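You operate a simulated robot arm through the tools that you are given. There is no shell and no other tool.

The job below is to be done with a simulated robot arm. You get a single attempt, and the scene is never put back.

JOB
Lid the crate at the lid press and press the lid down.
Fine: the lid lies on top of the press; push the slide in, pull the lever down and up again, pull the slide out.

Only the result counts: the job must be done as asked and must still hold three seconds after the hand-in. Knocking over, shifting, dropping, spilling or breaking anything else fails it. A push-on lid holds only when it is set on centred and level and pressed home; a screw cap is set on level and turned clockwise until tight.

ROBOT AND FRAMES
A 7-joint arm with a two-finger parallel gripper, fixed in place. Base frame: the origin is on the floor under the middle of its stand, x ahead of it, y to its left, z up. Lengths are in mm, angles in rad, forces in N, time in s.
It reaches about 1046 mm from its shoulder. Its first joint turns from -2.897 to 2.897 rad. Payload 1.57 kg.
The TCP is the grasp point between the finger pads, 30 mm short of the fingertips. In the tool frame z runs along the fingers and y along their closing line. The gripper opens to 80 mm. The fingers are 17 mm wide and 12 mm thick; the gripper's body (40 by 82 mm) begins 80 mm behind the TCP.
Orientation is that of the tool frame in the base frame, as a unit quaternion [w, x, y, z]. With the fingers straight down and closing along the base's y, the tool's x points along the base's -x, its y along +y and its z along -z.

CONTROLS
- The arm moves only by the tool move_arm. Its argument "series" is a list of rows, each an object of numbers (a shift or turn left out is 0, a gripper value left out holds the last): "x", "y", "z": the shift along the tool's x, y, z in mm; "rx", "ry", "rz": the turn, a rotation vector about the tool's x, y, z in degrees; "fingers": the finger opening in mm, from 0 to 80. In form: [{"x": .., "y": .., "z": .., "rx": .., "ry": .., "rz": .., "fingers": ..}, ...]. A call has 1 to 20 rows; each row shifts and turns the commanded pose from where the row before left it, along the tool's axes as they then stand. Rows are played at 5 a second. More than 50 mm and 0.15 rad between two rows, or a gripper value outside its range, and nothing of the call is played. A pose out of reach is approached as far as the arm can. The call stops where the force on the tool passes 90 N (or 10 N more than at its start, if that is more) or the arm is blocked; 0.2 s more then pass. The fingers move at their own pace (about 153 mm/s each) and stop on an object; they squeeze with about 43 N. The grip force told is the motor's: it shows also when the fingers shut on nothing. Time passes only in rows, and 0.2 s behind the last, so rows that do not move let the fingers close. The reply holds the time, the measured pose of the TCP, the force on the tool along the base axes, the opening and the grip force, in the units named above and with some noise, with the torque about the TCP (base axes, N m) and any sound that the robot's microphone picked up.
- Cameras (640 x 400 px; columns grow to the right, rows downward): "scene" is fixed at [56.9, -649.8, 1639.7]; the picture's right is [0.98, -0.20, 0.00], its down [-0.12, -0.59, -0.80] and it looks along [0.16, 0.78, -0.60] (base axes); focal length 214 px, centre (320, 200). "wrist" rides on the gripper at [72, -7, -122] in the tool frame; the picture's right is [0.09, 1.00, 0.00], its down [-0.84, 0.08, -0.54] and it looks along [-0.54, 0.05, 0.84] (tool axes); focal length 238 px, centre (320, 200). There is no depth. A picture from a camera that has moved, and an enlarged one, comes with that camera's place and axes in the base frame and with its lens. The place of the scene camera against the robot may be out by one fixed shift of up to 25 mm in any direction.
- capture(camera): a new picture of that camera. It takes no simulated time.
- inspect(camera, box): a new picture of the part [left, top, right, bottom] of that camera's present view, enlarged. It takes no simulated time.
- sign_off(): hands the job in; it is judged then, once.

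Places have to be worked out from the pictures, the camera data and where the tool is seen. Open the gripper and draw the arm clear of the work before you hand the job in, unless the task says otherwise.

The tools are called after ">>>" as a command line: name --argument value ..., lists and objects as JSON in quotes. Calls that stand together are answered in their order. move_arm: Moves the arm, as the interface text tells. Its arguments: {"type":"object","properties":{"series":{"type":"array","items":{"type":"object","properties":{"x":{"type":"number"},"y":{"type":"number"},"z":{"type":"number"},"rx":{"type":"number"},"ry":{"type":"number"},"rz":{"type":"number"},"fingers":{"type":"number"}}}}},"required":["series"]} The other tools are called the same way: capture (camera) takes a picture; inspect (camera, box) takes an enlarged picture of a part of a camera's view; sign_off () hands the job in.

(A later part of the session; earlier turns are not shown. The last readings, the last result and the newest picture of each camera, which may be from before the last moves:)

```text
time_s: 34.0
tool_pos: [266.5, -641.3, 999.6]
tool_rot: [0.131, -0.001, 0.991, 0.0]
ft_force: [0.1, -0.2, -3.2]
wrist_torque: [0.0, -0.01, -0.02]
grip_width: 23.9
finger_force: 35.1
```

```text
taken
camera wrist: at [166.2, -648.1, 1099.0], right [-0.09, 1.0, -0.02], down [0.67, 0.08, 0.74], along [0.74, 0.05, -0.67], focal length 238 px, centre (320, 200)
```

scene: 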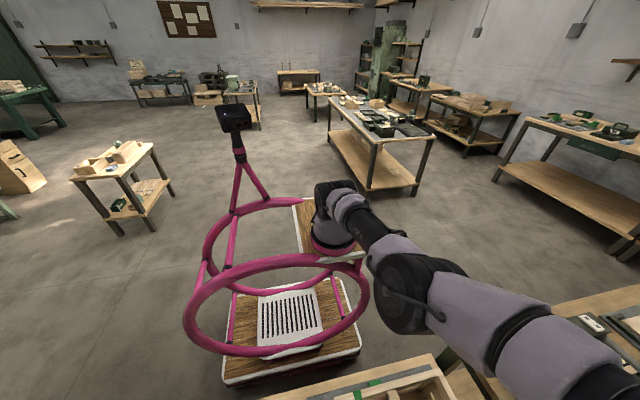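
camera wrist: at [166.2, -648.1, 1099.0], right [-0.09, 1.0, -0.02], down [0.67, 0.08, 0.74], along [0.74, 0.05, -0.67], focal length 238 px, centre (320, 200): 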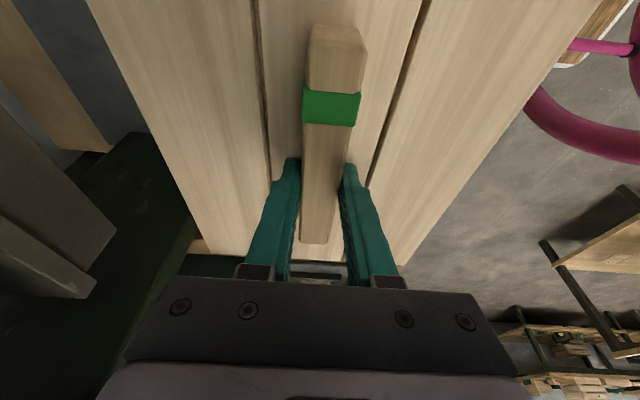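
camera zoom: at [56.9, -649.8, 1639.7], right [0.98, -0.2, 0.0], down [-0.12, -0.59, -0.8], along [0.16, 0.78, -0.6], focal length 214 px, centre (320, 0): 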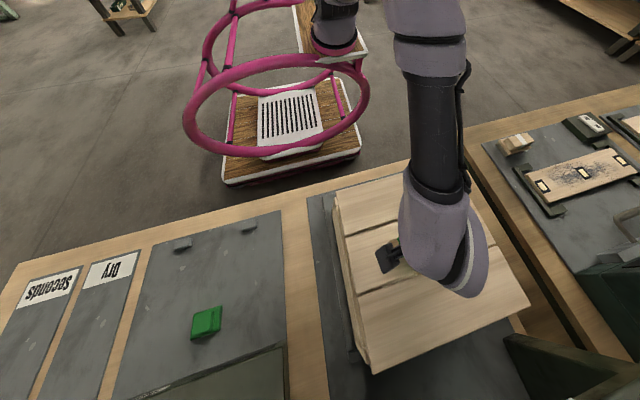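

I take finer scene zooms of the lid's corners at this hover.

>>> inspect --camera "scene" --box '[260, 399.8, 460, 400]'

>>> inspect --camera "scene" --box '[130, 399.8, 640, 400]'

```text
3.20 times, centred on (360, 400) of scene
camera zoom: at [56.9, -649.8, 1639.7], right [0.98, -0.2, 0.0], down [-0.12, -0.59, -0.8], along [0.16, 0.78, -0.6], focal length 686 px, centre (192, -440)
```

zoom: 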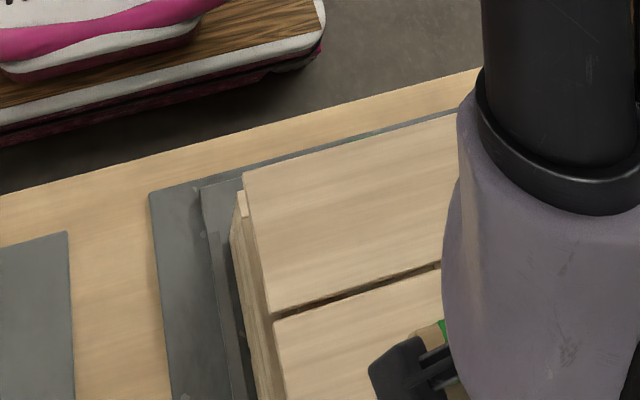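

```text
1.25 times, centred on (385, 400) of scene
camera zoom: at [56.9, -649.8, 1639.7], right [0.98, -0.2, 0.0], down [-0.12, -0.59, -0.8], along [0.16, 0.78, -0.6], focal length 269 px, centre (238, -51)
```

zoom: 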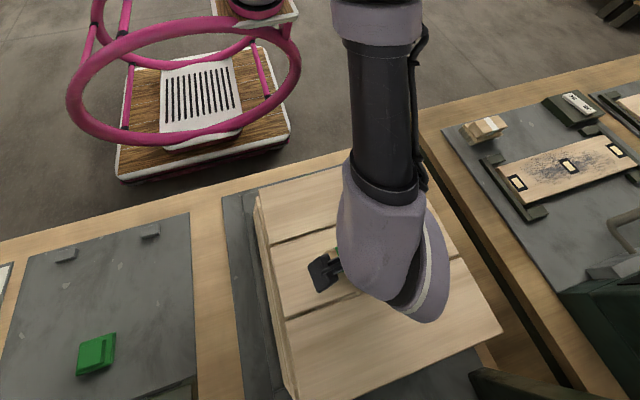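

At the hover the lid needs about +3 mm in y relative to the crate. I lower 40 mm with that correction and re-check from closer.

>>> move_arm --series '[{"x": 5.2, "y": 1.5, "z": 19.3}, {"x": 5.2, "y": 1.5, "z": 19.3}, {}]'

>>> inspect --camera "scene" --box '[260, 399.8, 460, 400]'

>>> inspect --camera "scene" --box '[130, 399.8, 640, 400]'

>>> inspect --camera "wrist" --box '[380, 100, 540, 280]'

>>> inspect --camera "wrist" --box '[60, 100, 240, 280]'

```text
time_s: 34.8
tool_pos: [265.4, -636.8, 958.0]
tool_rot: [0.13, 0.0, 0.991, 0.0]
ft_force: [0.1, -0.4, -3.3]
wrist_torque: [-0.01, -0.01, -0.03]
grip_width: 23.7
finger_force: 35.2
```

```text
3.20 times, centred on (360, 400) of scene
camera zoom: at [56.9, -649.8, 1639.7], right [0.98, -0.2, 0.0], down [-0.12, -0.59, -0.8], along [0.16, 0.78, -0.6], focal length 686 px, centre (192, -440)
```

zoom: 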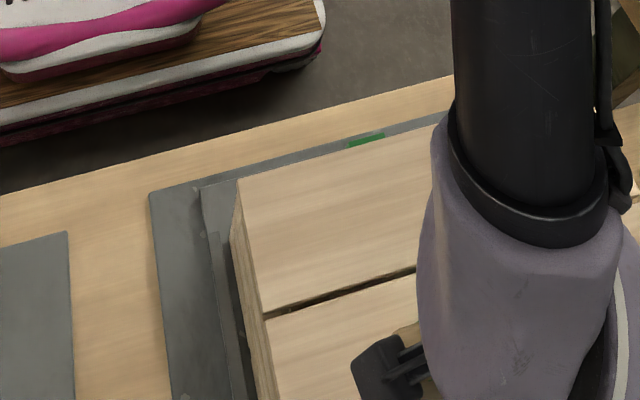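

```text
1.25 times, centred on (385, 400) of scene
camera zoom: at [56.9, -649.8, 1639.7], right [0.98, -0.2, 0.0], down [-0.12, -0.59, -0.8], along [0.16, 0.78, -0.6], focal length 269 px, centre (238, -51)
```

zoom: 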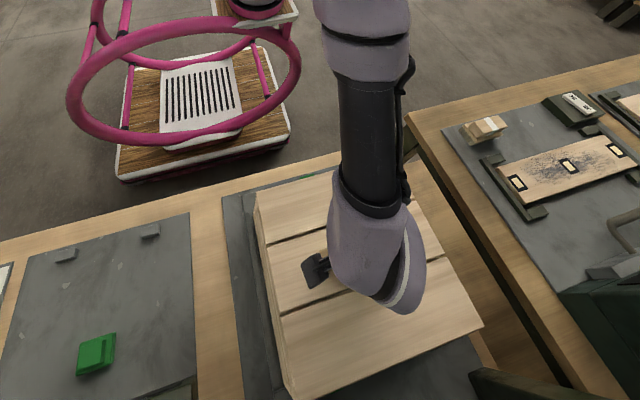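

```text
2.22 times, centred on (460, 190) of wrist
camera zoom: at [164.6, -643.9, 1058.7], right [-0.09, 1.0, -0.02], down [0.67, 0.08, 0.74], along [0.74, 0.05, -0.67], focal length 530 px, centre (9, 222)
```

zoom: 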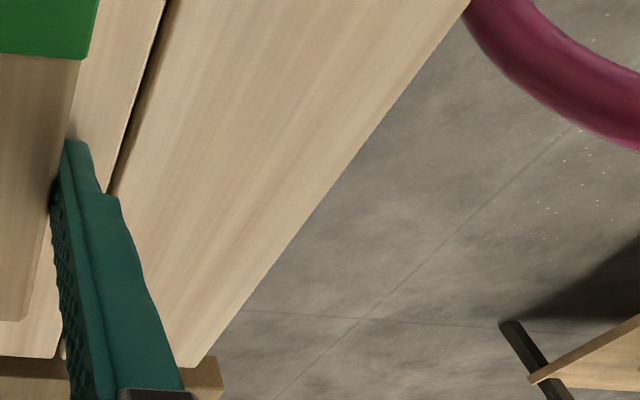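

```text
2.22 times, centred on (150, 190) of wrist
camera zoom: at [164.6, -643.9, 1058.7], right [-0.09, 1.0, -0.02], down [0.67, 0.08, 0.74], along [0.74, 0.05, -0.67], focal length 530 px, centre (698, 222)
```

zoom: 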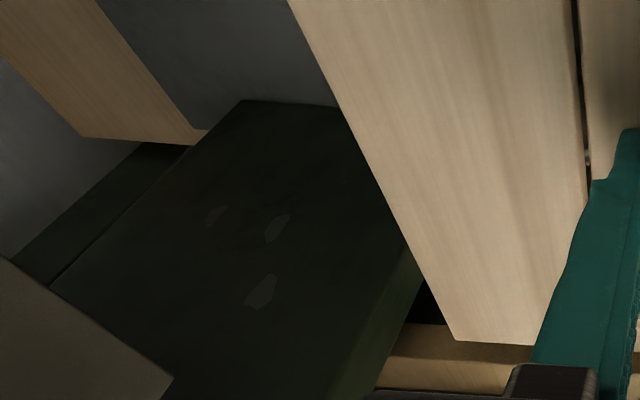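

I zoom the scene camera hard on the -x/+y corner, where the lid overlies the crate.

>>> inspect --camera "scene" --box '[316, 384, 364, 400]'

>>> inspect --camera "scene" --box '[300, 399.8, 420, 400]'

```text
13.33 times, centred on (340, 392) of scene
camera zoom: at [56.9, -649.8, 1639.7], right [0.98, -0.2, 0.0], down [-0.12, -0.59, -0.8], along [0.16, 0.78, -0.6], focal length 2860 px, centre (53, -2360)
```

zoom: 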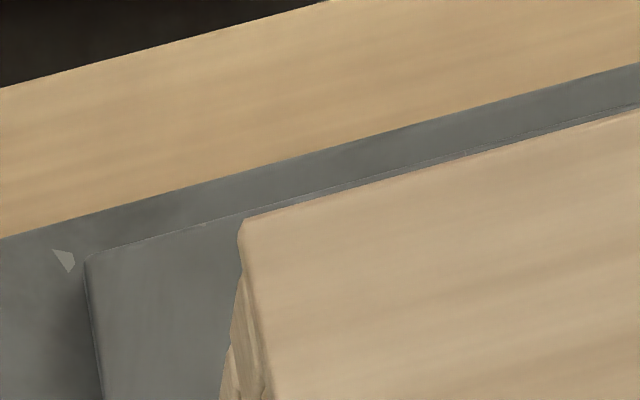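

```text
5.33 times, centred on (360, 400) of scene
camera zoom: at [56.9, -649.8, 1639.7], right [0.98, -0.2, 0.0], down [-0.12, -0.59, -0.8], along [0.16, 0.78, -0.6], focal length 1144 px, centre (107, -866)
```

zoom: 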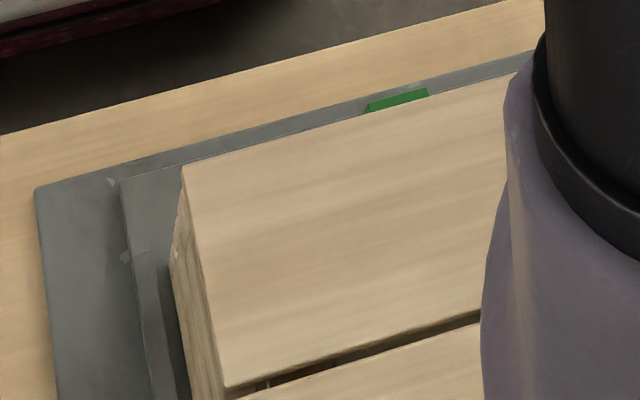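

I zoom further into that corner to tell lid thickness, gap and crate edge apart.

>>> inspect --camera "scene" --box '[328, 391, 344, 400]'

>>> inspect --camera "scene" --box '[322, 399.8, 350, 400]'

```text
16.00 times, centred on (336, 396) of scene
camera zoom: at [56.9, -649.8, 1639.7], right [0.98, -0.2, 0.0], down [-0.12, -0.59, -0.8], along [0.16, 0.78, -0.6], focal length 3432 px, centre (64, -2928)
```

zoom: 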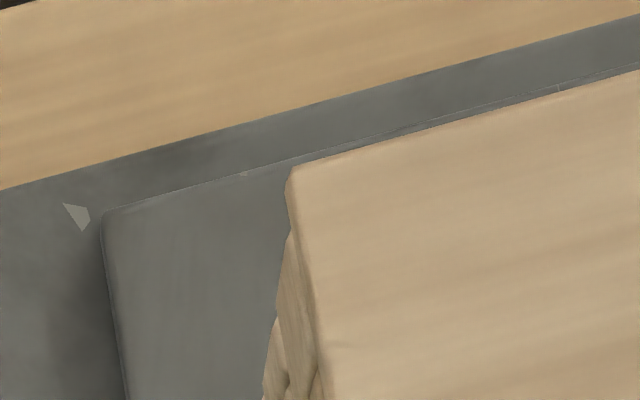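

```text
16.00 times, centred on (336, 400) of scene
camera zoom: at [56.9, -649.8, 1639.7], right [0.98, -0.2, 0.0], down [-0.12, -0.59, -0.8], along [0.16, 0.78, -0.6], focal length 3432 px, centre (64, -2998)
```

zoom: 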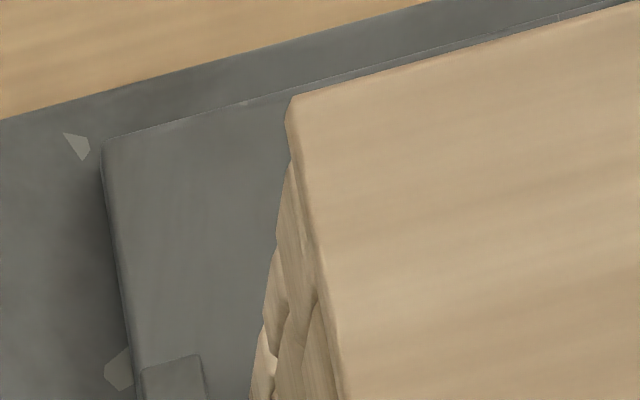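

Lid bottom corner and crate top corner are both identifiable; the gap computes to roughly 28 mm. I lower 20 mm and measure again.

>>> move_arm --series '[{"x": 2.6, "z": 9.66}, {"x": 2.6, "z": 9.66}, {}]'

>>> inspect --camera "scene" --box '[322, 399.8, 350, 400]'

>>> inspect --camera "scene" --box '[130, 399.8, 640, 400]'

>>> inspect --camera "scene" --box '[380, 380, 460, 400]'

```text
time_s: 35.7
tool_pos: [266.3, -641.2, 946.1]
tool_rot: [0.131, 0.0, 0.991, -0.008]
ft_force: [-2.8, -1.7, 19.9]
wrist_torque: [1.5, 0.11, 0.33]
grip_width: 23.6
finger_force: 36.2
stopped in row 3: the force on the tool passed its limit at 93 N (the readings are from after the stop); the commanded pose is now the measured one
```

```text
16.00 times, centred on (336, 400) of scene
camera zoom: at [56.9, -649.8, 1639.7], right [0.98, -0.2, 0.0], down [-0.12, -0.59, -0.8], along [0.16, 0.78, -0.6], focal length 3432 px, centre (64, -2998)
```

zoom: 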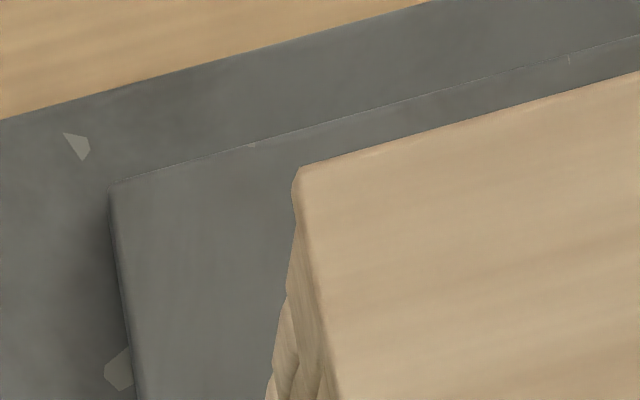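

```text
1.25 times, centred on (385, 400) of scene
camera zoom: at [56.9, -649.8, 1639.7], right [0.98, -0.2, 0.0], down [-0.12, -0.59, -0.8], along [0.16, 0.78, -0.6], focal length 269 px, centre (238, -51)
```

zoom: 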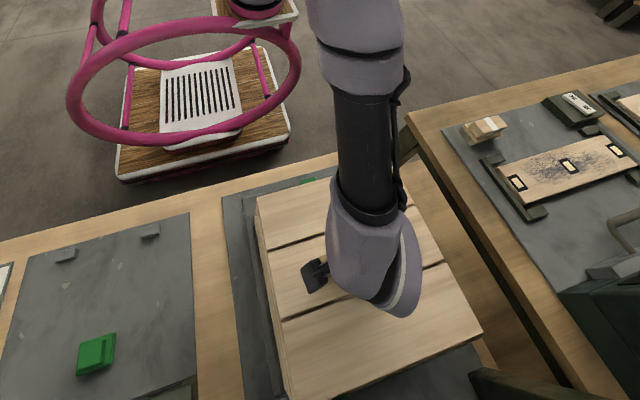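

```text
8.00 times, centred on (420, 390) of scene
camera zoom: at [56.9, -649.8, 1639.7], right [0.98, -0.2, 0.0], down [-0.12, -0.59, -0.8], along [0.16, 0.78, -0.6], focal length 1716 px, centre (-480, -1320)
```

zoom: 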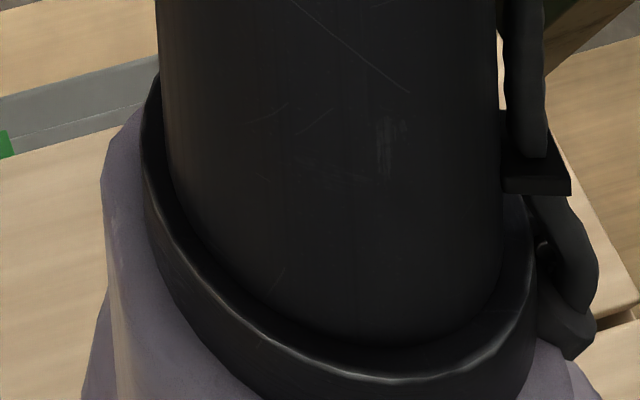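

The lid touched the rim at about TCP z 948 (so the rim is near z 897) with the +y side first, and the slide with crate got dragged about 6 mm in -y — that's the slide's travel direction. I lift 4 mm off and measure the lid/crate offset at the corner again.

>>> move_arm --series '[{"x": -1.3, "z": -4.8}, {}]'

>>> inspect --camera "scene" --box '[322, 399.8, 350, 400]'

>>> inspect --camera "scene" --box '[300, 399.8, 420, 400]'

>>> capture --camera "wrist"

```text
time_s: 36.3
tool_pos: [268.0, -641.9, 950.1]
tool_rot: [0.131, -0.001, 0.991, -0.006]
ft_force: [0.9, 0.0, -3.4]
wrist_torque: [0.0, -0.02, 0.01]
grip_width: 23.5
finger_force: 35.5
```

```text
16.00 times, centred on (336, 400) of scene
camera zoom: at [56.9, -649.8, 1639.7], right [0.98, -0.2, 0.0], down [-0.12, -0.59, -0.8], along [0.16, 0.78, -0.6], focal length 3432 px, centre (64, -2998)
```

zoom: 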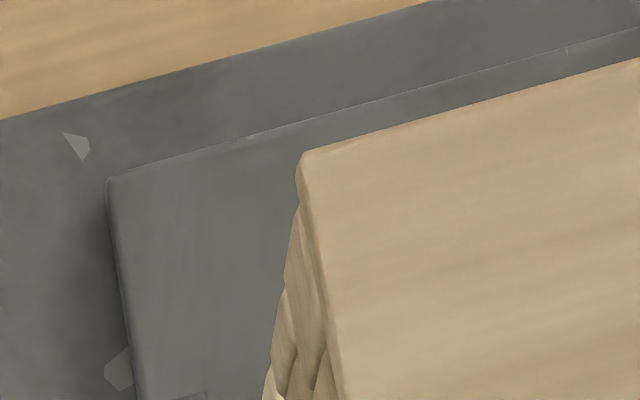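

```text
5.33 times, centred on (360, 400) of scene
camera zoom: at [56.9, -649.8, 1639.7], right [0.98, -0.2, 0.0], down [-0.12, -0.59, -0.8], along [0.16, 0.78, -0.6], focal length 1144 px, centre (107, -866)
```

zoom: 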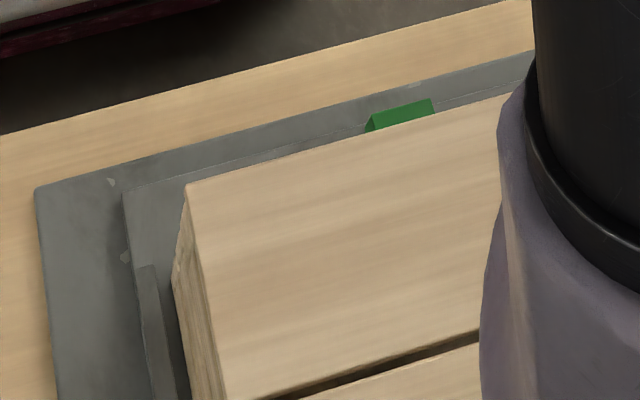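

```text
taken
camera wrist: at [165.2, -647.2, 1049.3], right [-0.09, 1.0, -0.04], down [0.67, 0.09, 0.74], along [0.74, 0.04, -0.67], focal length 238 px, centre (320, 200)
```

wrist: 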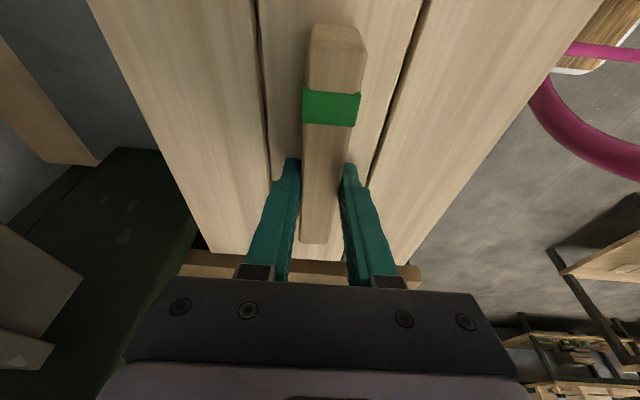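

The lid is level again at 950 with ~4 mm gap; at the -x/+y corner the lid overhangs the crate ~2.6 mm in y with x matched. I check the -y corners for comparable overhang.

>>> inspect --camera "scene" --box '[110, 399.8, 640, 400]'

>>> inspect --camera "wrist" --box '[60, 180, 260, 290]'

>>> inspect --camera "wrist" --box '[360, 200, 500, 290]'

```text
1.21 times, centred on (375, 400) of scene
camera zoom: at [56.9, -649.8, 1639.7], right [0.98, -0.2, 0.0], down [-0.12, -0.59, -0.8], along [0.16, 0.78, -0.6], focal length 259 px, centre (254, -41)
```

zoom: 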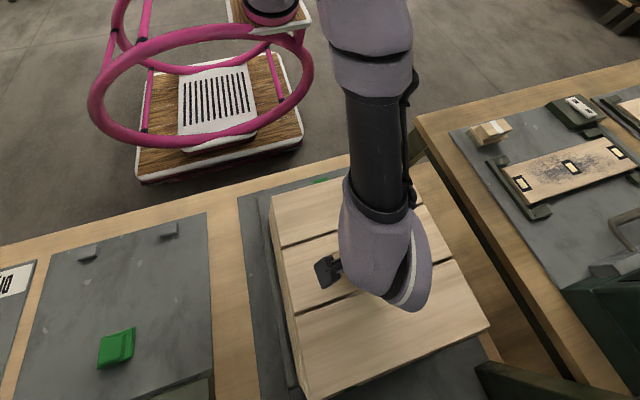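

```text
3.20 times, centred on (160, 235) of wrist
camera zoom: at [165.2, -647.2, 1049.3], right [-0.09, 1.0, -0.04], down [0.67, 0.09, 0.74], along [0.74, 0.04, -0.67], focal length 763 px, centre (832, 88)
```

zoom: 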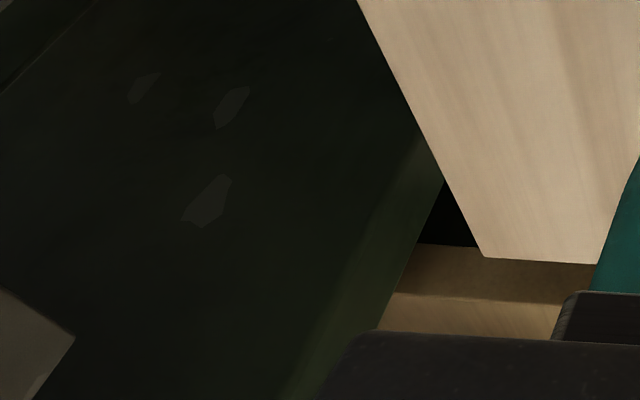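

```text
4.44 times, centred on (430, 245) of wrist
camera zoom: at [165.2, -647.2, 1049.3], right [-0.09, 1.0, -0.04], down [0.67, 0.09, 0.74], along [0.74, 0.04, -0.67], focal length 1059 px, centre (-169, 0)
```

zoom: 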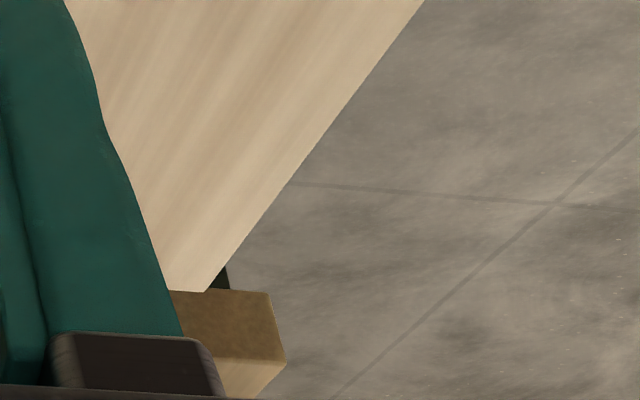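

At the -x/+y corner the lid overhangs +2.6 mm and at the +x/-y corner about +0.5 mm in y, so the lid should go ~-1.5 mm in y and +1 mm in x; I also take out the 0.7° roll picked up at contact. Then I lower by 2 mm.

>>> move_arm --series '[{"rx": -0.68, "rz": 0.18}, {"x": -0.97, "y": -2.0, "z": 0.26}, {"x": 0.52, "z": 1.93}, {}]'

>>> inspect --camera "scene" --box '[322, 399.8, 350, 400]'

```text
time_s: 37.3
tool_pos: [267.1, -643.3, 947.8]
tool_rot: [0.13, 0.0, 0.991, 0.0]
ft_force: [-0.1, 0.0, -3.1]
wrist_torque: [0.0, -0.01, 0.01]
grip_width: 24.0
finger_force: 36.2
```

```text
16.00 times, centred on (336, 400) of scene
camera zoom: at [56.9, -649.8, 1639.7], right [0.98, -0.2, 0.0], down [-0.12, -0.59, -0.8], along [0.16, 0.78, -0.6], focal length 3432 px, centre (64, -2998)
```

zoom: 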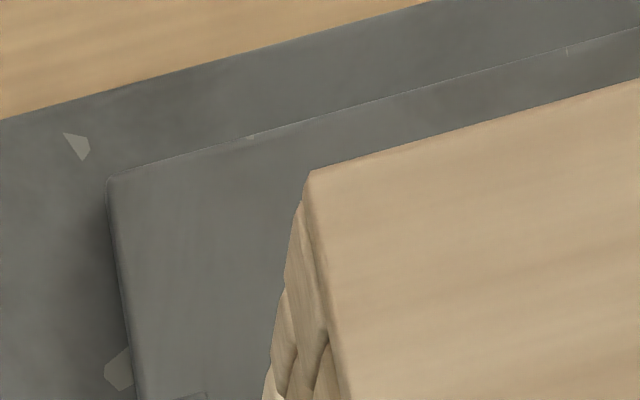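

The corner is now within about 1 mm of the crate's (x +1.3, y +0.8), consistent with being centred. I lower further in 1 mm steps watching the force.

>>> move_arm --series '[{"x": 0.26, "z": 0.97}, {}]'

>>> move_arm --series '[{"x": 0.26, "z": 0.97}, {}]'

```text
time_s: 37.9
tool_pos: [267.3, -643.5, 947.1]
tool_rot: [0.132, 0.0, 0.991, 0.001]
ft_force: [-0.5, -1.2, 0.9]
wrist_torque: [0.04, 0.6, -0.02]
grip_width: 23.5
finger_force: 35.8
```

```text
time_s: 38.5
tool_pos: [266.9, -643.8, 947.1]
tool_rot: [0.131, 0.0, 0.991, -0.001]
ft_force: [-1.6, -1.6, 17.1]
wrist_torque: [0.25, 0.32, -0.02]
grip_width: 23.5
finger_force: 35.2
```

The lid is in contact all round (17 N, small torques). I ease off slightly and open the fingers.

>>> move_arm --series '[{"x": -0.2, "z": -0.75}, {"fingers": 40}, {"fingers": 60}, {"fingers": 70}, {}]'

>>> inspect --camera "scene" --box '[322, 399.8, 350, 400]'

>>> capture --camera "wrist"

```text
time_s: 39.7
tool_pos: [268.4, -644.4, 947.5]
tool_rot: [0.131, 0.0, 0.991, 0.0]
ft_force: [-0.4, -5.5, 16.9]
wrist_torque: [0.18, 0.02, 0.01]
grip_width: 64.4
finger_force: 0.1
```

```text
16.00 times, centred on (336, 400) of scene
camera zoom: at [56.9, -649.8, 1639.7], right [0.98, -0.2, 0.0], down [-0.12, -0.59, -0.8], along [0.16, 0.78, -0.6], focal length 3432 px, centre (64, -2998)
```

zoom: 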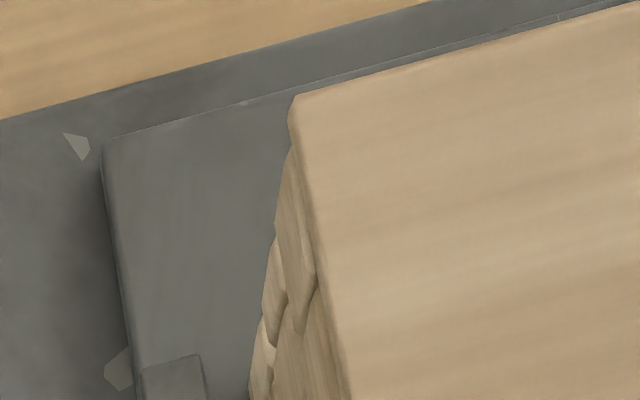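

```text
taken
camera wrist: at [165.8, -650.1, 1046.6], right [-0.09, 1.0, -0.02], down [0.67, 0.08, 0.74], along [0.74, 0.05, -0.67], focal length 238 px, centre (320, 200)
```

wrist: 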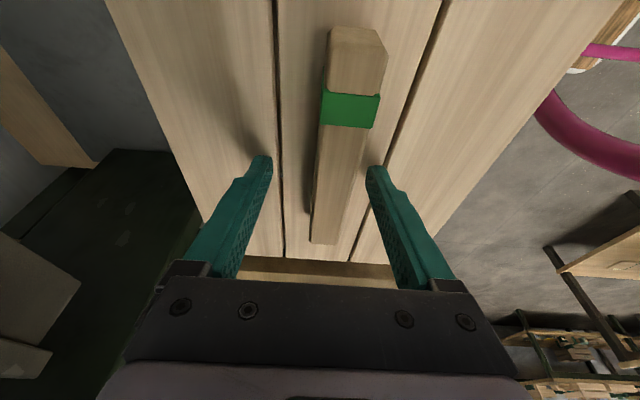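

On opening, the fingertips were still bearing on the lid top and dragged lid, crate and slide together back ~6 mm in +y. I raise straight up off the lid and check the lid's seat on the crate.

>>> move_arm --series '[{"x": -0.8, "z": -2.9}, {"x": -2.6, "z": -9.66}, {"x": -7.8, "z": -29, "fingers": 80}, {"x": -10.35, "z": -38.6}, {"x": -10.35, "z": -38.6}, {}]'

>>> inspect --camera "scene" --box '[322, 399.8, 350, 400]'

>>> inspect --camera "scene" --box '[110, 399.8, 640, 400]'

>>> capture --camera "wrist"

```text
time_s: 41.1
tool_pos: [267.7, -642.9, 1069.9]
tool_rot: [0.131, 0.0, 0.991, 0.0]
ft_force: [0.5, 0.4, 0.5]
wrist_torque: [0.0, 0.01, -0.01]
grip_width: 80.0
finger_force: 0.1
```

```text
16.00 times, centred on (336, 400) of scene
camera zoom: at [56.9, -649.8, 1639.7], right [0.98, -0.2, 0.0], down [-0.12, -0.59, -0.8], along [0.16, 0.78, -0.6], focal length 3432 px, centre (64, -2998)
```

zoom: 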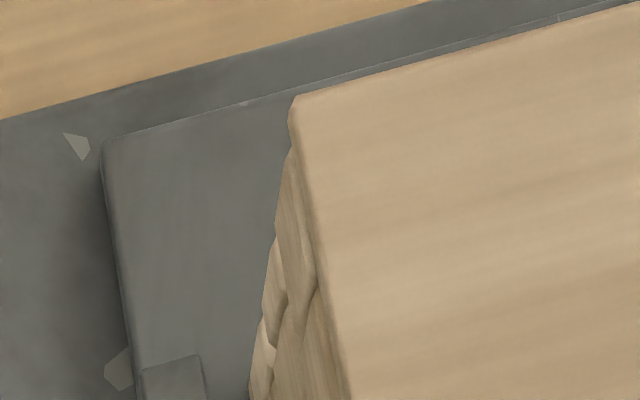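

```text
1.21 times, centred on (375, 400) of scene
camera zoom: at [56.9, -649.8, 1639.7], right [0.98, -0.2, 0.0], down [-0.12, -0.59, -0.8], along [0.16, 0.78, -0.6], focal length 259 px, centre (254, -41)
```

zoom: 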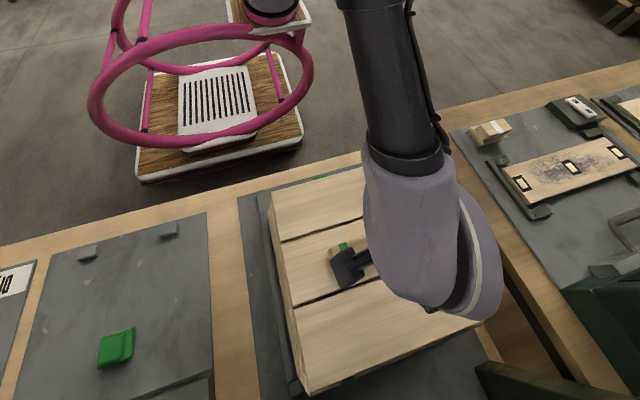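

```text
taken
camera wrist: at [165.5, -649.8, 1169.3], right [-0.09, 1.0, -0.02], down [0.67, 0.08, 0.74], along [0.74, 0.05, -0.67], focal length 238 px, centre (320, 200)
```

wrist: 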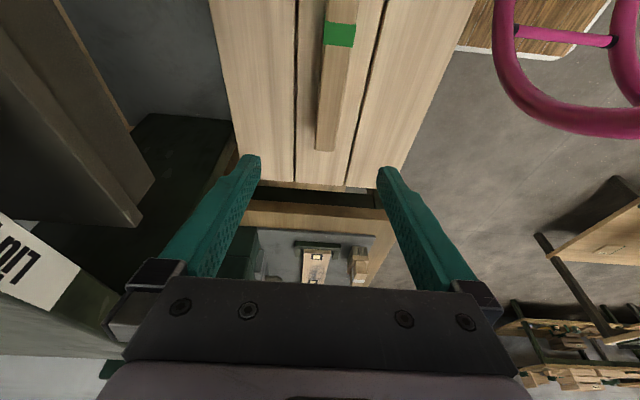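

The lid now sits about 4.7 mm too far in +y relative to the crate (crate back at its stop, green mark showing on the -y rim). I go down with open fingers centred where the handle should be, a few mm higher than before so the tips clear the lid.

>>> move_arm --series '[{"x": 10.3, "y": 4.5, "z": 38.6}, {"x": 10.3, "z": 38.6}, {"x": 7.2, "z": 27}, {"x": 2.6, "z": 9.5}, {}]'

>>> capture --camera "wrist"

```text
time_s: 42.3
tool_pos: [267.7, -640.2, 953.2]
tool_rot: [0.131, 0.0, 0.991, 0.0]
ft_force: [-0.2, 0.0, -0.4]
wrist_torque: [0.04, -0.02, 0.0]
grip_width: 79.9
finger_force: 0.0
```

```text
taken
camera wrist: at [166.2, -646.6, 1051.6], right [-0.09, 1.0, -0.02], down [0.67, 0.08, 0.74], along [0.74, 0.05, -0.67], focal length 238 px, centre (320, 200)
```

wrist: 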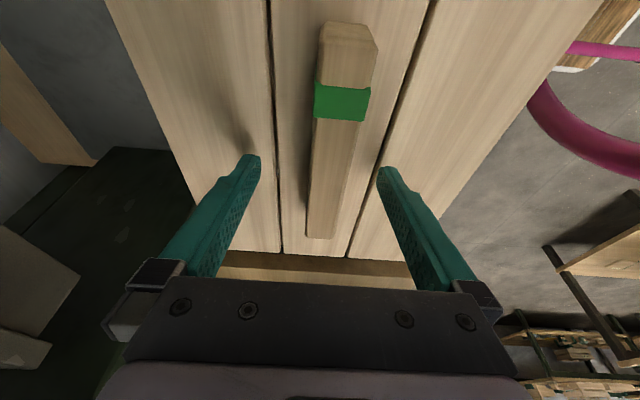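

Fingers straddle the handle without touching the lid. I close gently so the +y finger slides the lid back in -y, then check.

>>> move_arm --series '[{"fingers": 50}, {"fingers": 38}, {"fingers": 32}, {"fingers": 28}, {"fingers": 25}, {"fingers": 22}, {}]'

>>> inspect --camera "scene" --box '[322, 399.8, 350, 400]'

>>> inspect --camera "scene" --box '[110, 399.8, 640, 400]'

```text
time_s: 43.9
tool_pos: [267.0, -639.1, 952.7]
tool_rot: [0.131, 0.0, 0.991, 0.0]
ft_force: [0.5, 1.2, 1.1]
wrist_torque: [-0.01, 0.01, -0.09]
grip_width: 23.5
finger_force: 36.0
```

```text
16.00 times, centred on (336, 400) of scene
camera zoom: at [56.9, -649.8, 1639.7], right [0.98, -0.2, 0.0], down [-0.12, -0.59, -0.8], along [0.16, 0.78, -0.6], focal length 3432 px, centre (64, -2998)
```

zoom: 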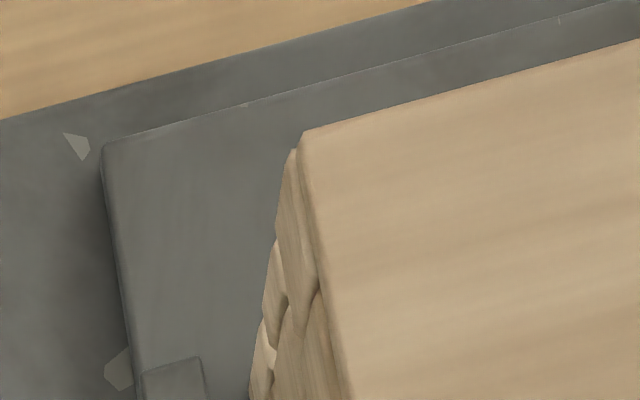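

```text
1.21 times, centred on (375, 400) of scene
camera zoom: at [56.9, -649.8, 1639.7], right [0.98, -0.2, 0.0], down [-0.12, -0.59, -0.8], along [0.16, 0.78, -0.6], focal length 259 px, centre (254, -41)
```

zoom: 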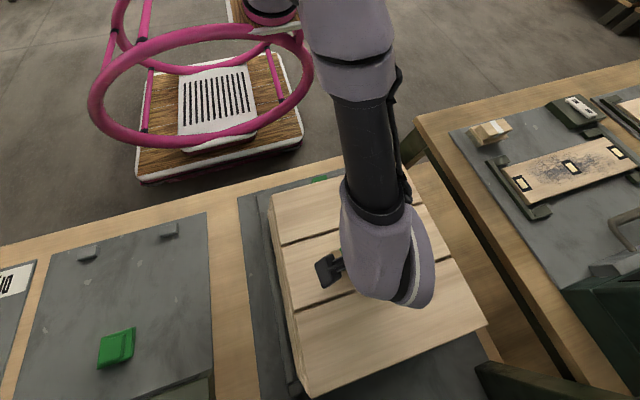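

The lid corner now lies within ~1 mm of the crate's corner in both x and y. I open the fingers (tips clear of the lid) and rise, then verify.

>>> move_arm --series '[{"fingers": 30}, {"fingers": 45}, {"fingers": 80}, {}, {"x": -5.2, "z": -19.3}, {"x": -10.35, "z": -38.6}, {"x": -10.35, "z": -38.6}, {"x": -10.35, "z": -38.6}, {"x": -10.35, "z": -38.6}, {}]'

>>> inspect --camera "scene" --box '[322, 399.8, 350, 400]'

>>> inspect --camera "scene" --box '[110, 399.8, 640, 400]'

>>> capture --camera "wrist"

```text
time_s: 46.1
tool_pos: [268.5, -637.5, 1133.6]
tool_rot: [0.132, 0.0, 0.991, 0.0]
ft_force: [0.8, -0.5, -0.3]
wrist_torque: [0.01, 0.01, -0.04]
grip_width: 80.2
finger_force: 0.0
```

```text
16.00 times, centred on (336, 400) of scene
camera zoom: at [56.9, -649.8, 1639.7], right [0.98, -0.2, 0.0], down [-0.12, -0.59, -0.8], along [0.16, 0.78, -0.6], focal length 3432 px, centre (64, -2998)
```

zoom: 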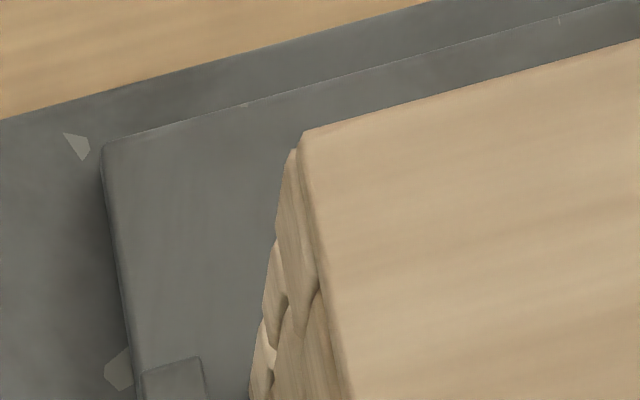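

```text
1.21 times, centred on (375, 400) of scene
camera zoom: at [56.9, -649.8, 1639.7], right [0.98, -0.2, 0.0], down [-0.12, -0.59, -0.8], along [0.16, 0.78, -0.6], focal length 259 px, centre (254, -41)
```

zoom: 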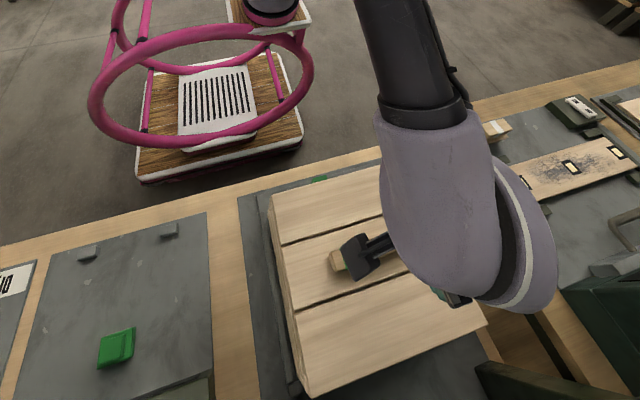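

```text
taken
camera wrist: at [166.4, -645.6, 1233.1], right [-0.09, 1.0, -0.02], down [0.67, 0.08, 0.74], along [0.74, 0.05, -0.67], focal length 238 px, centre (320, 200)
```

wrist: 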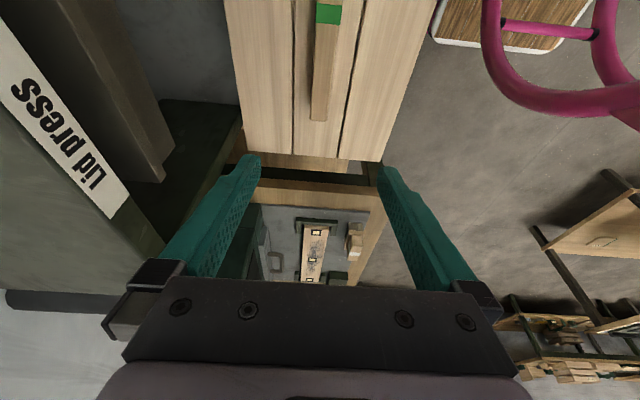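

The lid stayed put after release. I check the +x edge of lid and crate with a wrist zoom.

>>> inspect --camera "wrist" --box '[215, 120, 415, 245]'

>>> inspect --camera "wrist" --box '[340, 140, 404, 180]'

>>> inspect --camera "wrist" --box '[220, 130, 284, 170]'

```text
3.20 times, centred on (315, 182) of wrist
camera zoom: at [166.4, -645.6, 1233.1], right [-0.09, 1.0, -0.02], down [0.67, 0.08, 0.74], along [0.74, 0.05, -0.67], focal length 763 px, centre (336, 256)
```

zoom: 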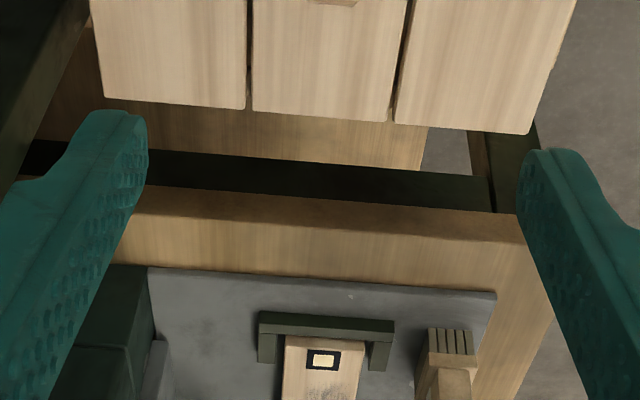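

```text
10.00 times, centred on (372, 160) of wrist
camera zoom: at [166.4, -645.6, 1233.1], right [-0.09, 1.0, -0.02], down [0.67, 0.08, 0.74], along [0.74, 0.05, -0.67], focal length 2384 px, centre (-200, 600)
```

zoom: 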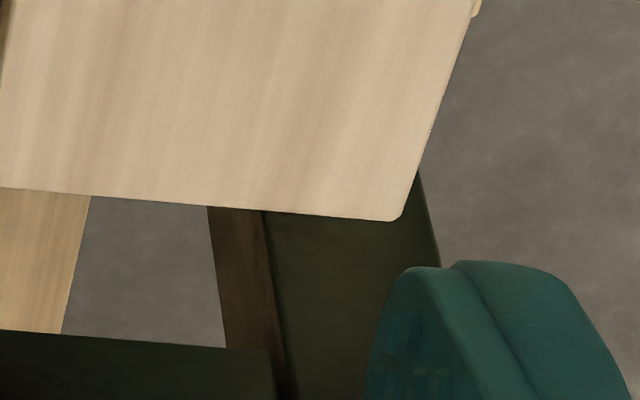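

```text
10.00 times, centred on (252, 150) of wrist
camera zoom: at [166.4, -645.6, 1233.1], right [-0.09, 1.0, -0.02], down [0.67, 0.08, 0.74], along [0.74, 0.05, -0.67], focal length 2384 px, centre (1000, 700)
```

zoom: 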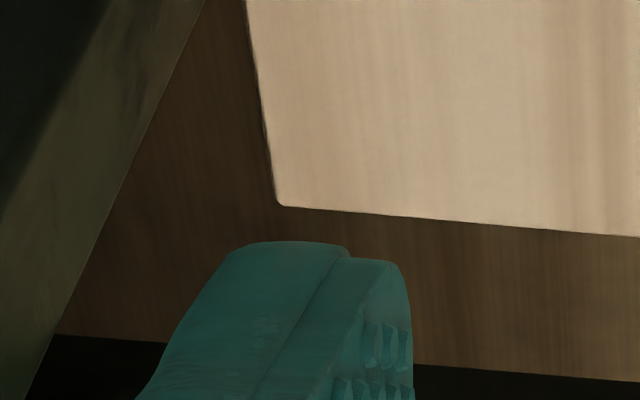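

A small piece of wood shows beyond the lid's +y edge; I zoom on it to see whether the crate protrudes there.

>>> inspect --camera "wrist" --box '[370, 80, 450, 160]'

>>> inspect --camera "wrist" --box '[376, 130, 400, 145]'

```text
5.00 times, centred on (410, 120) of wrist
camera zoom: at [166.4, -645.6, 1233.1], right [-0.09, 1.0, -0.02], down [0.67, 0.08, 0.74], along [0.74, 0.05, -0.67], focal length 1192 px, centre (-130, 600)
```

zoom: 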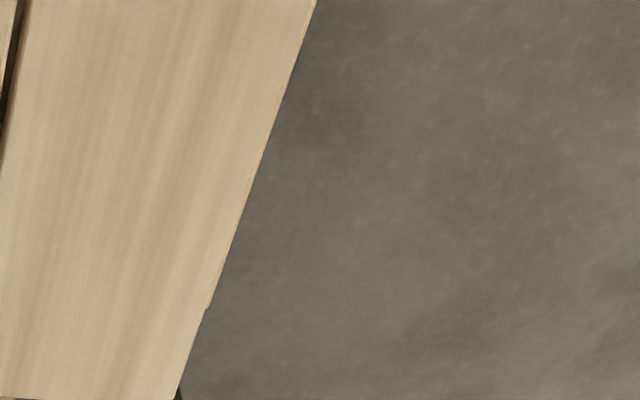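

```text
16.00 times, centred on (388, 138) of wrist
camera zoom: at [166.4, -645.6, 1233.1], right [-0.09, 1.0, -0.02], down [0.67, 0.08, 0.74], along [0.74, 0.05, -0.67], focal length 3814 px, centre (-768, 1200)
```

zoom: 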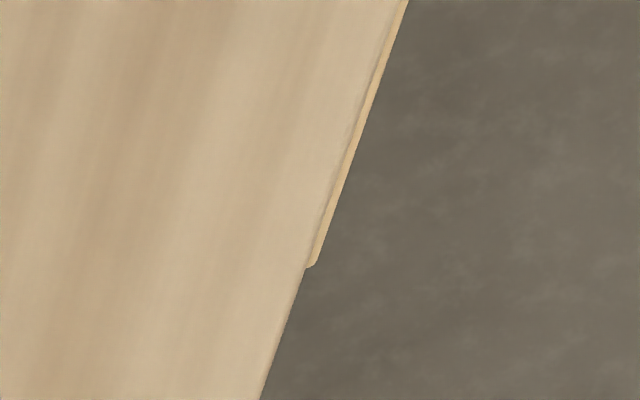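

That strip is just the bench edge, so the lid sits well. Next is the slide: I turn the tool 90° (closing along x) back toward +y to grip the green knob later.

>>> move_arm --series '[{"ry": 7.5}, {"ry": 7.5}, {"y": 40}, {"y": 40}, {"y": 40}, {"y": 40}, {"y": 40}, {"rz": 8.2}, {"rz": 8.2}, {"rz": 8.2}, {"rz": 8.2}, {"rz": 8.2}, {"rz": 8.2}, {"rz": 8.2}, {"rz": 8.2}, {"rz": 8.2}, {"rz": 8.2}, {"rz": 8.0}, {}]'

>>> capture --camera "wrist"

>>> capture --camera "scene"

```text
time_s: 50.1
tool_pos: [266.8, -439.0, 1131.1]
tool_rot: [0.001, 0.709, 0.706, 0.0]
ft_force: [0.4, 0.1, 0.9]
wrist_torque: [0.01, -0.01, 0.0]
grip_width: 79.9
finger_force: 0.0
```

```text
taken
camera wrist: at [260.0, -367.5, 1254.0], right [1.0, 0.09, 0.0], down [0.08, -0.84, 0.54], along [0.05, -0.54, -0.84], focal length 238 px, centre (320, 200)
```

wrist: 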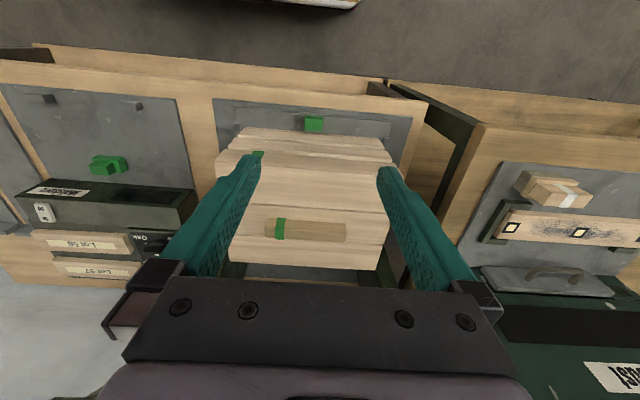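

```text
taken
```

scene: 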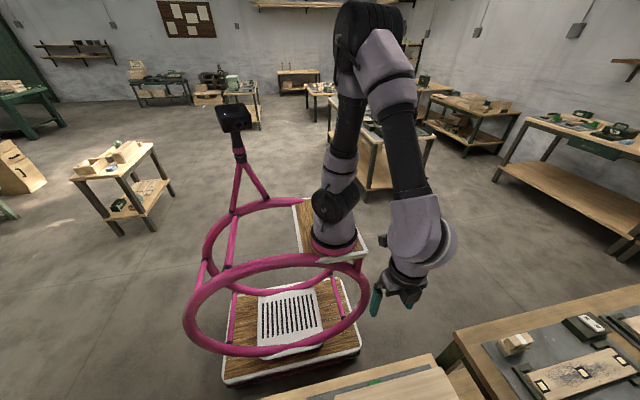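

Good view of the lidded crate and the knob. I zoom on both to check lid seating from this side and to measure the knob.

>>> inspect --camera "wrist" --box '[205, 80, 405, 205]'

>>> inspect --camera "wrist" --box '[274, 100, 354, 150]'

>>> inspect --camera "wrist" --box '[215, 120, 279, 160]'

>>> inspect --camera "wrist" --box '[350, 125, 414, 165]'

```text
3.20 times, centred on (305, 142) of wrist
camera zoom: at [260.0, -367.5, 1254.0], right [1.0, 0.09, 0.0], down [0.08, -0.84, 0.54], along [0.05, -0.54, -0.84], focal length 763 px, centre (368, 384)
```

zoom: 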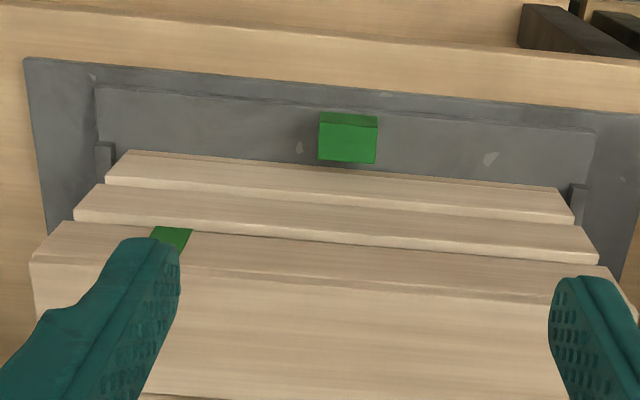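

```text
8.00 times, centred on (314, 125) of wrist
camera zoom: at [260.0, -367.5, 1254.0], right [1.0, 0.09, 0.0], down [0.08, -0.84, 0.54], along [0.05, -0.54, -0.84], focal length 1907 px, centre (368, 800)
```

zoom: 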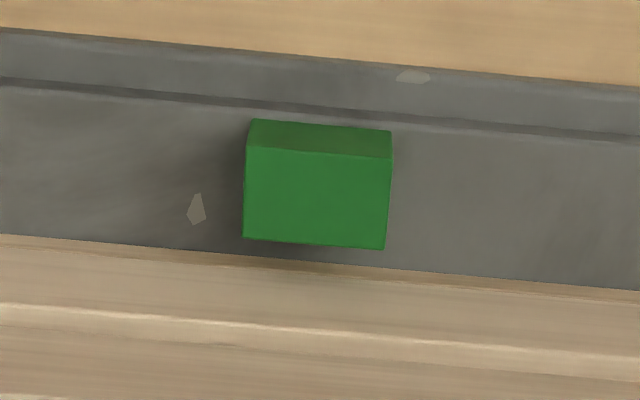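

```text
10.00 times, centred on (247, 140) of wrist
camera zoom: at [260.0, -367.5, 1254.0], right [1.0, 0.09, 0.0], down [0.08, -0.84, 0.54], along [0.05, -0.54, -0.84], focal length 2384 px, centre (1050, 800)
```

zoom: 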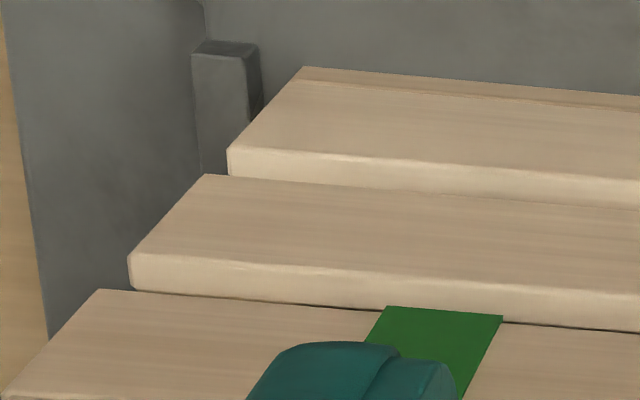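

```text
10.00 times, centred on (382, 145) of wrist
camera zoom: at [260.0, -367.5, 1254.0], right [1.0, 0.09, 0.0], down [0.08, -0.84, 0.54], along [0.05, -0.54, -0.84], focal length 2384 px, centre (-300, 750)
```

zoom: 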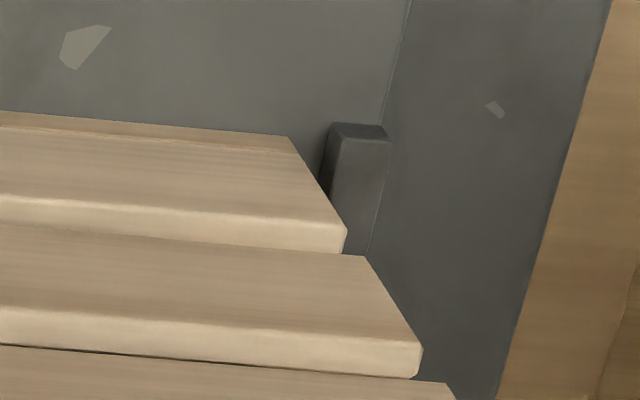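

The knob is about 31×19 mm, 25 mm tall, centred near (258.7, -483). I tilt the tool 30° so the fingers point down and outward, and go lower for a closer look.

>>> move_arm --series '[{"ry": -7.5}, {"ry": -7.5}, {"ry": -7.5}, {"ry": -7.5}, {"x": 21.25, "y": -2, "z": 36.8}, {"x": 21.25, "y": -2, "z": 36.8}, {"x": 21.25, "y": -2, "z": 36.8}, {"x": 21.25, "y": -2, "z": 36.8}, {}]'

>>> capture --camera "wrist"

>>> capture --camera "scene"

```text
time_s: 52.1
tool_pos: [271.9, -517.3, 1010.7]
tool_rot: [0.184, 0.683, 0.683, -0.183]
ft_force: [-0.5, -0.9, 0.4]
wrist_torque: [0.03, -0.03, 0.01]
grip_width: 79.9
finger_force: 0.1
out of reach, approached as far as the arm can: row 3, 4, 5, 6, 7, 8
```

```text
taken
camera wrist: at [266.3, -396.1, 1080.9], right [1.0, 0.08, -0.04], down [0.07, -0.45, 0.89], along [0.05, -0.89, -0.46], focal length 238 px, centre (320, 200)
```

wrist: 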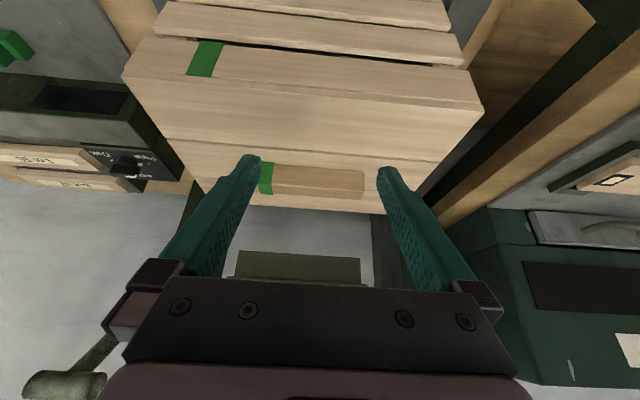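

```text
taken
```

scene: 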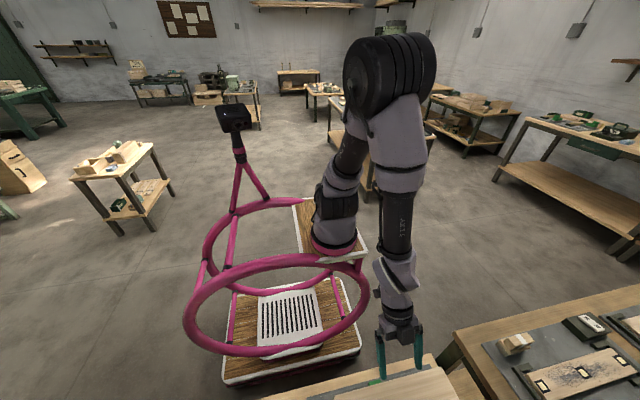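

Tilting outward isn't possible this close to the base (the wrist joint limit), and the arm drifted; it's clear of everything. I go back to a 6° tilt and position over the knob.

>>> move_arm --series '[{"ry": 8}, {"ry": 8}, {"ry": 8}, {"x": 17, "y": -6.5, "z": -2}, {"x": 17, "y": -6.5, "z": -2}, {"x": 3, "z": 28}, {"x": 3, "z": 28}, {}]'

>>> capture --camera "wrist"

```text
time_s: 53.9
tool_pos: [260.3, -487.4, 954.3]
tool_rot: [0.037, 0.706, 0.706, -0.036]
ft_force: [0.8, -0.5, 0.0]
wrist_torque: [0.04, -0.01, 0.02]
grip_width: 79.9
finger_force: 0.1
```

```text
taken
camera wrist: at [253.2, -403.0, 1068.7], right [1.0, 0.09, -0.01], down [0.08, -0.78, 0.63], along [0.05, -0.62, -0.78], focal length 238 px, centre (320, 200)
```

wrist: 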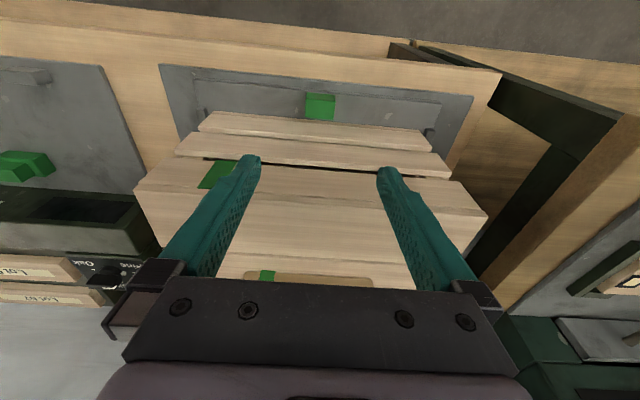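

Reached fine with the 6° tilt. I zoom on the knob from here to triangulate its position.

>>> inspect --camera "wrist" --box '[280, 80, 360, 130]'

>>> inspect --camera "wrist" --box '[150, 60, 350, 185]'

```text
8.00 times, centred on (320, 105) of wrist
camera zoom: at [253.2, -403.0, 1068.7], right [1.0, 0.09, -0.01], down [0.08, -0.78, 0.63], along [0.05, -0.62, -0.78], focal length 1907 px, centre (320, 960)
```

zoom: 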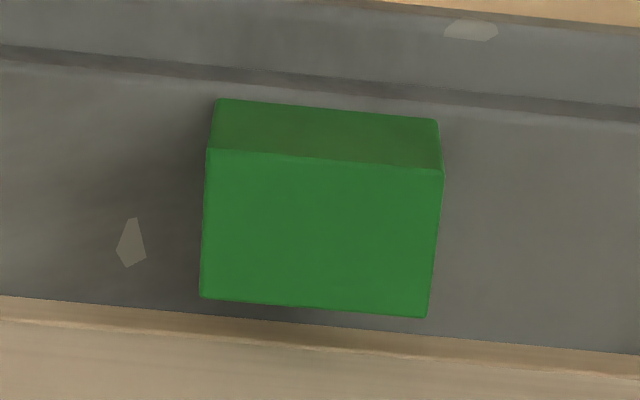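

```text
3.20 times, centred on (250, 122) of wrist
camera zoom: at [253.2, -403.0, 1068.7], right [1.0, 0.09, -0.01], down [0.08, -0.78, 0.63], along [0.05, -0.62, -0.78], focal length 763 px, centre (544, 448)
```

zoom: 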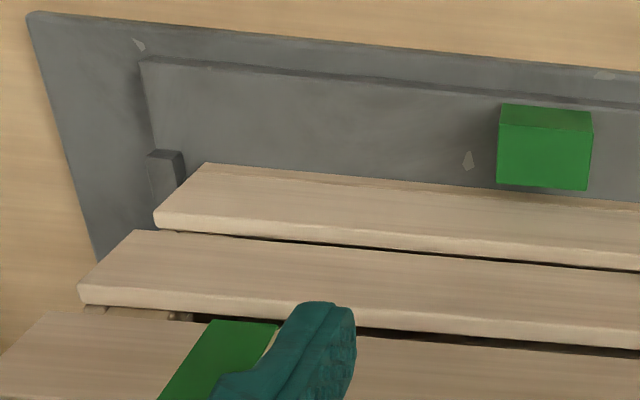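

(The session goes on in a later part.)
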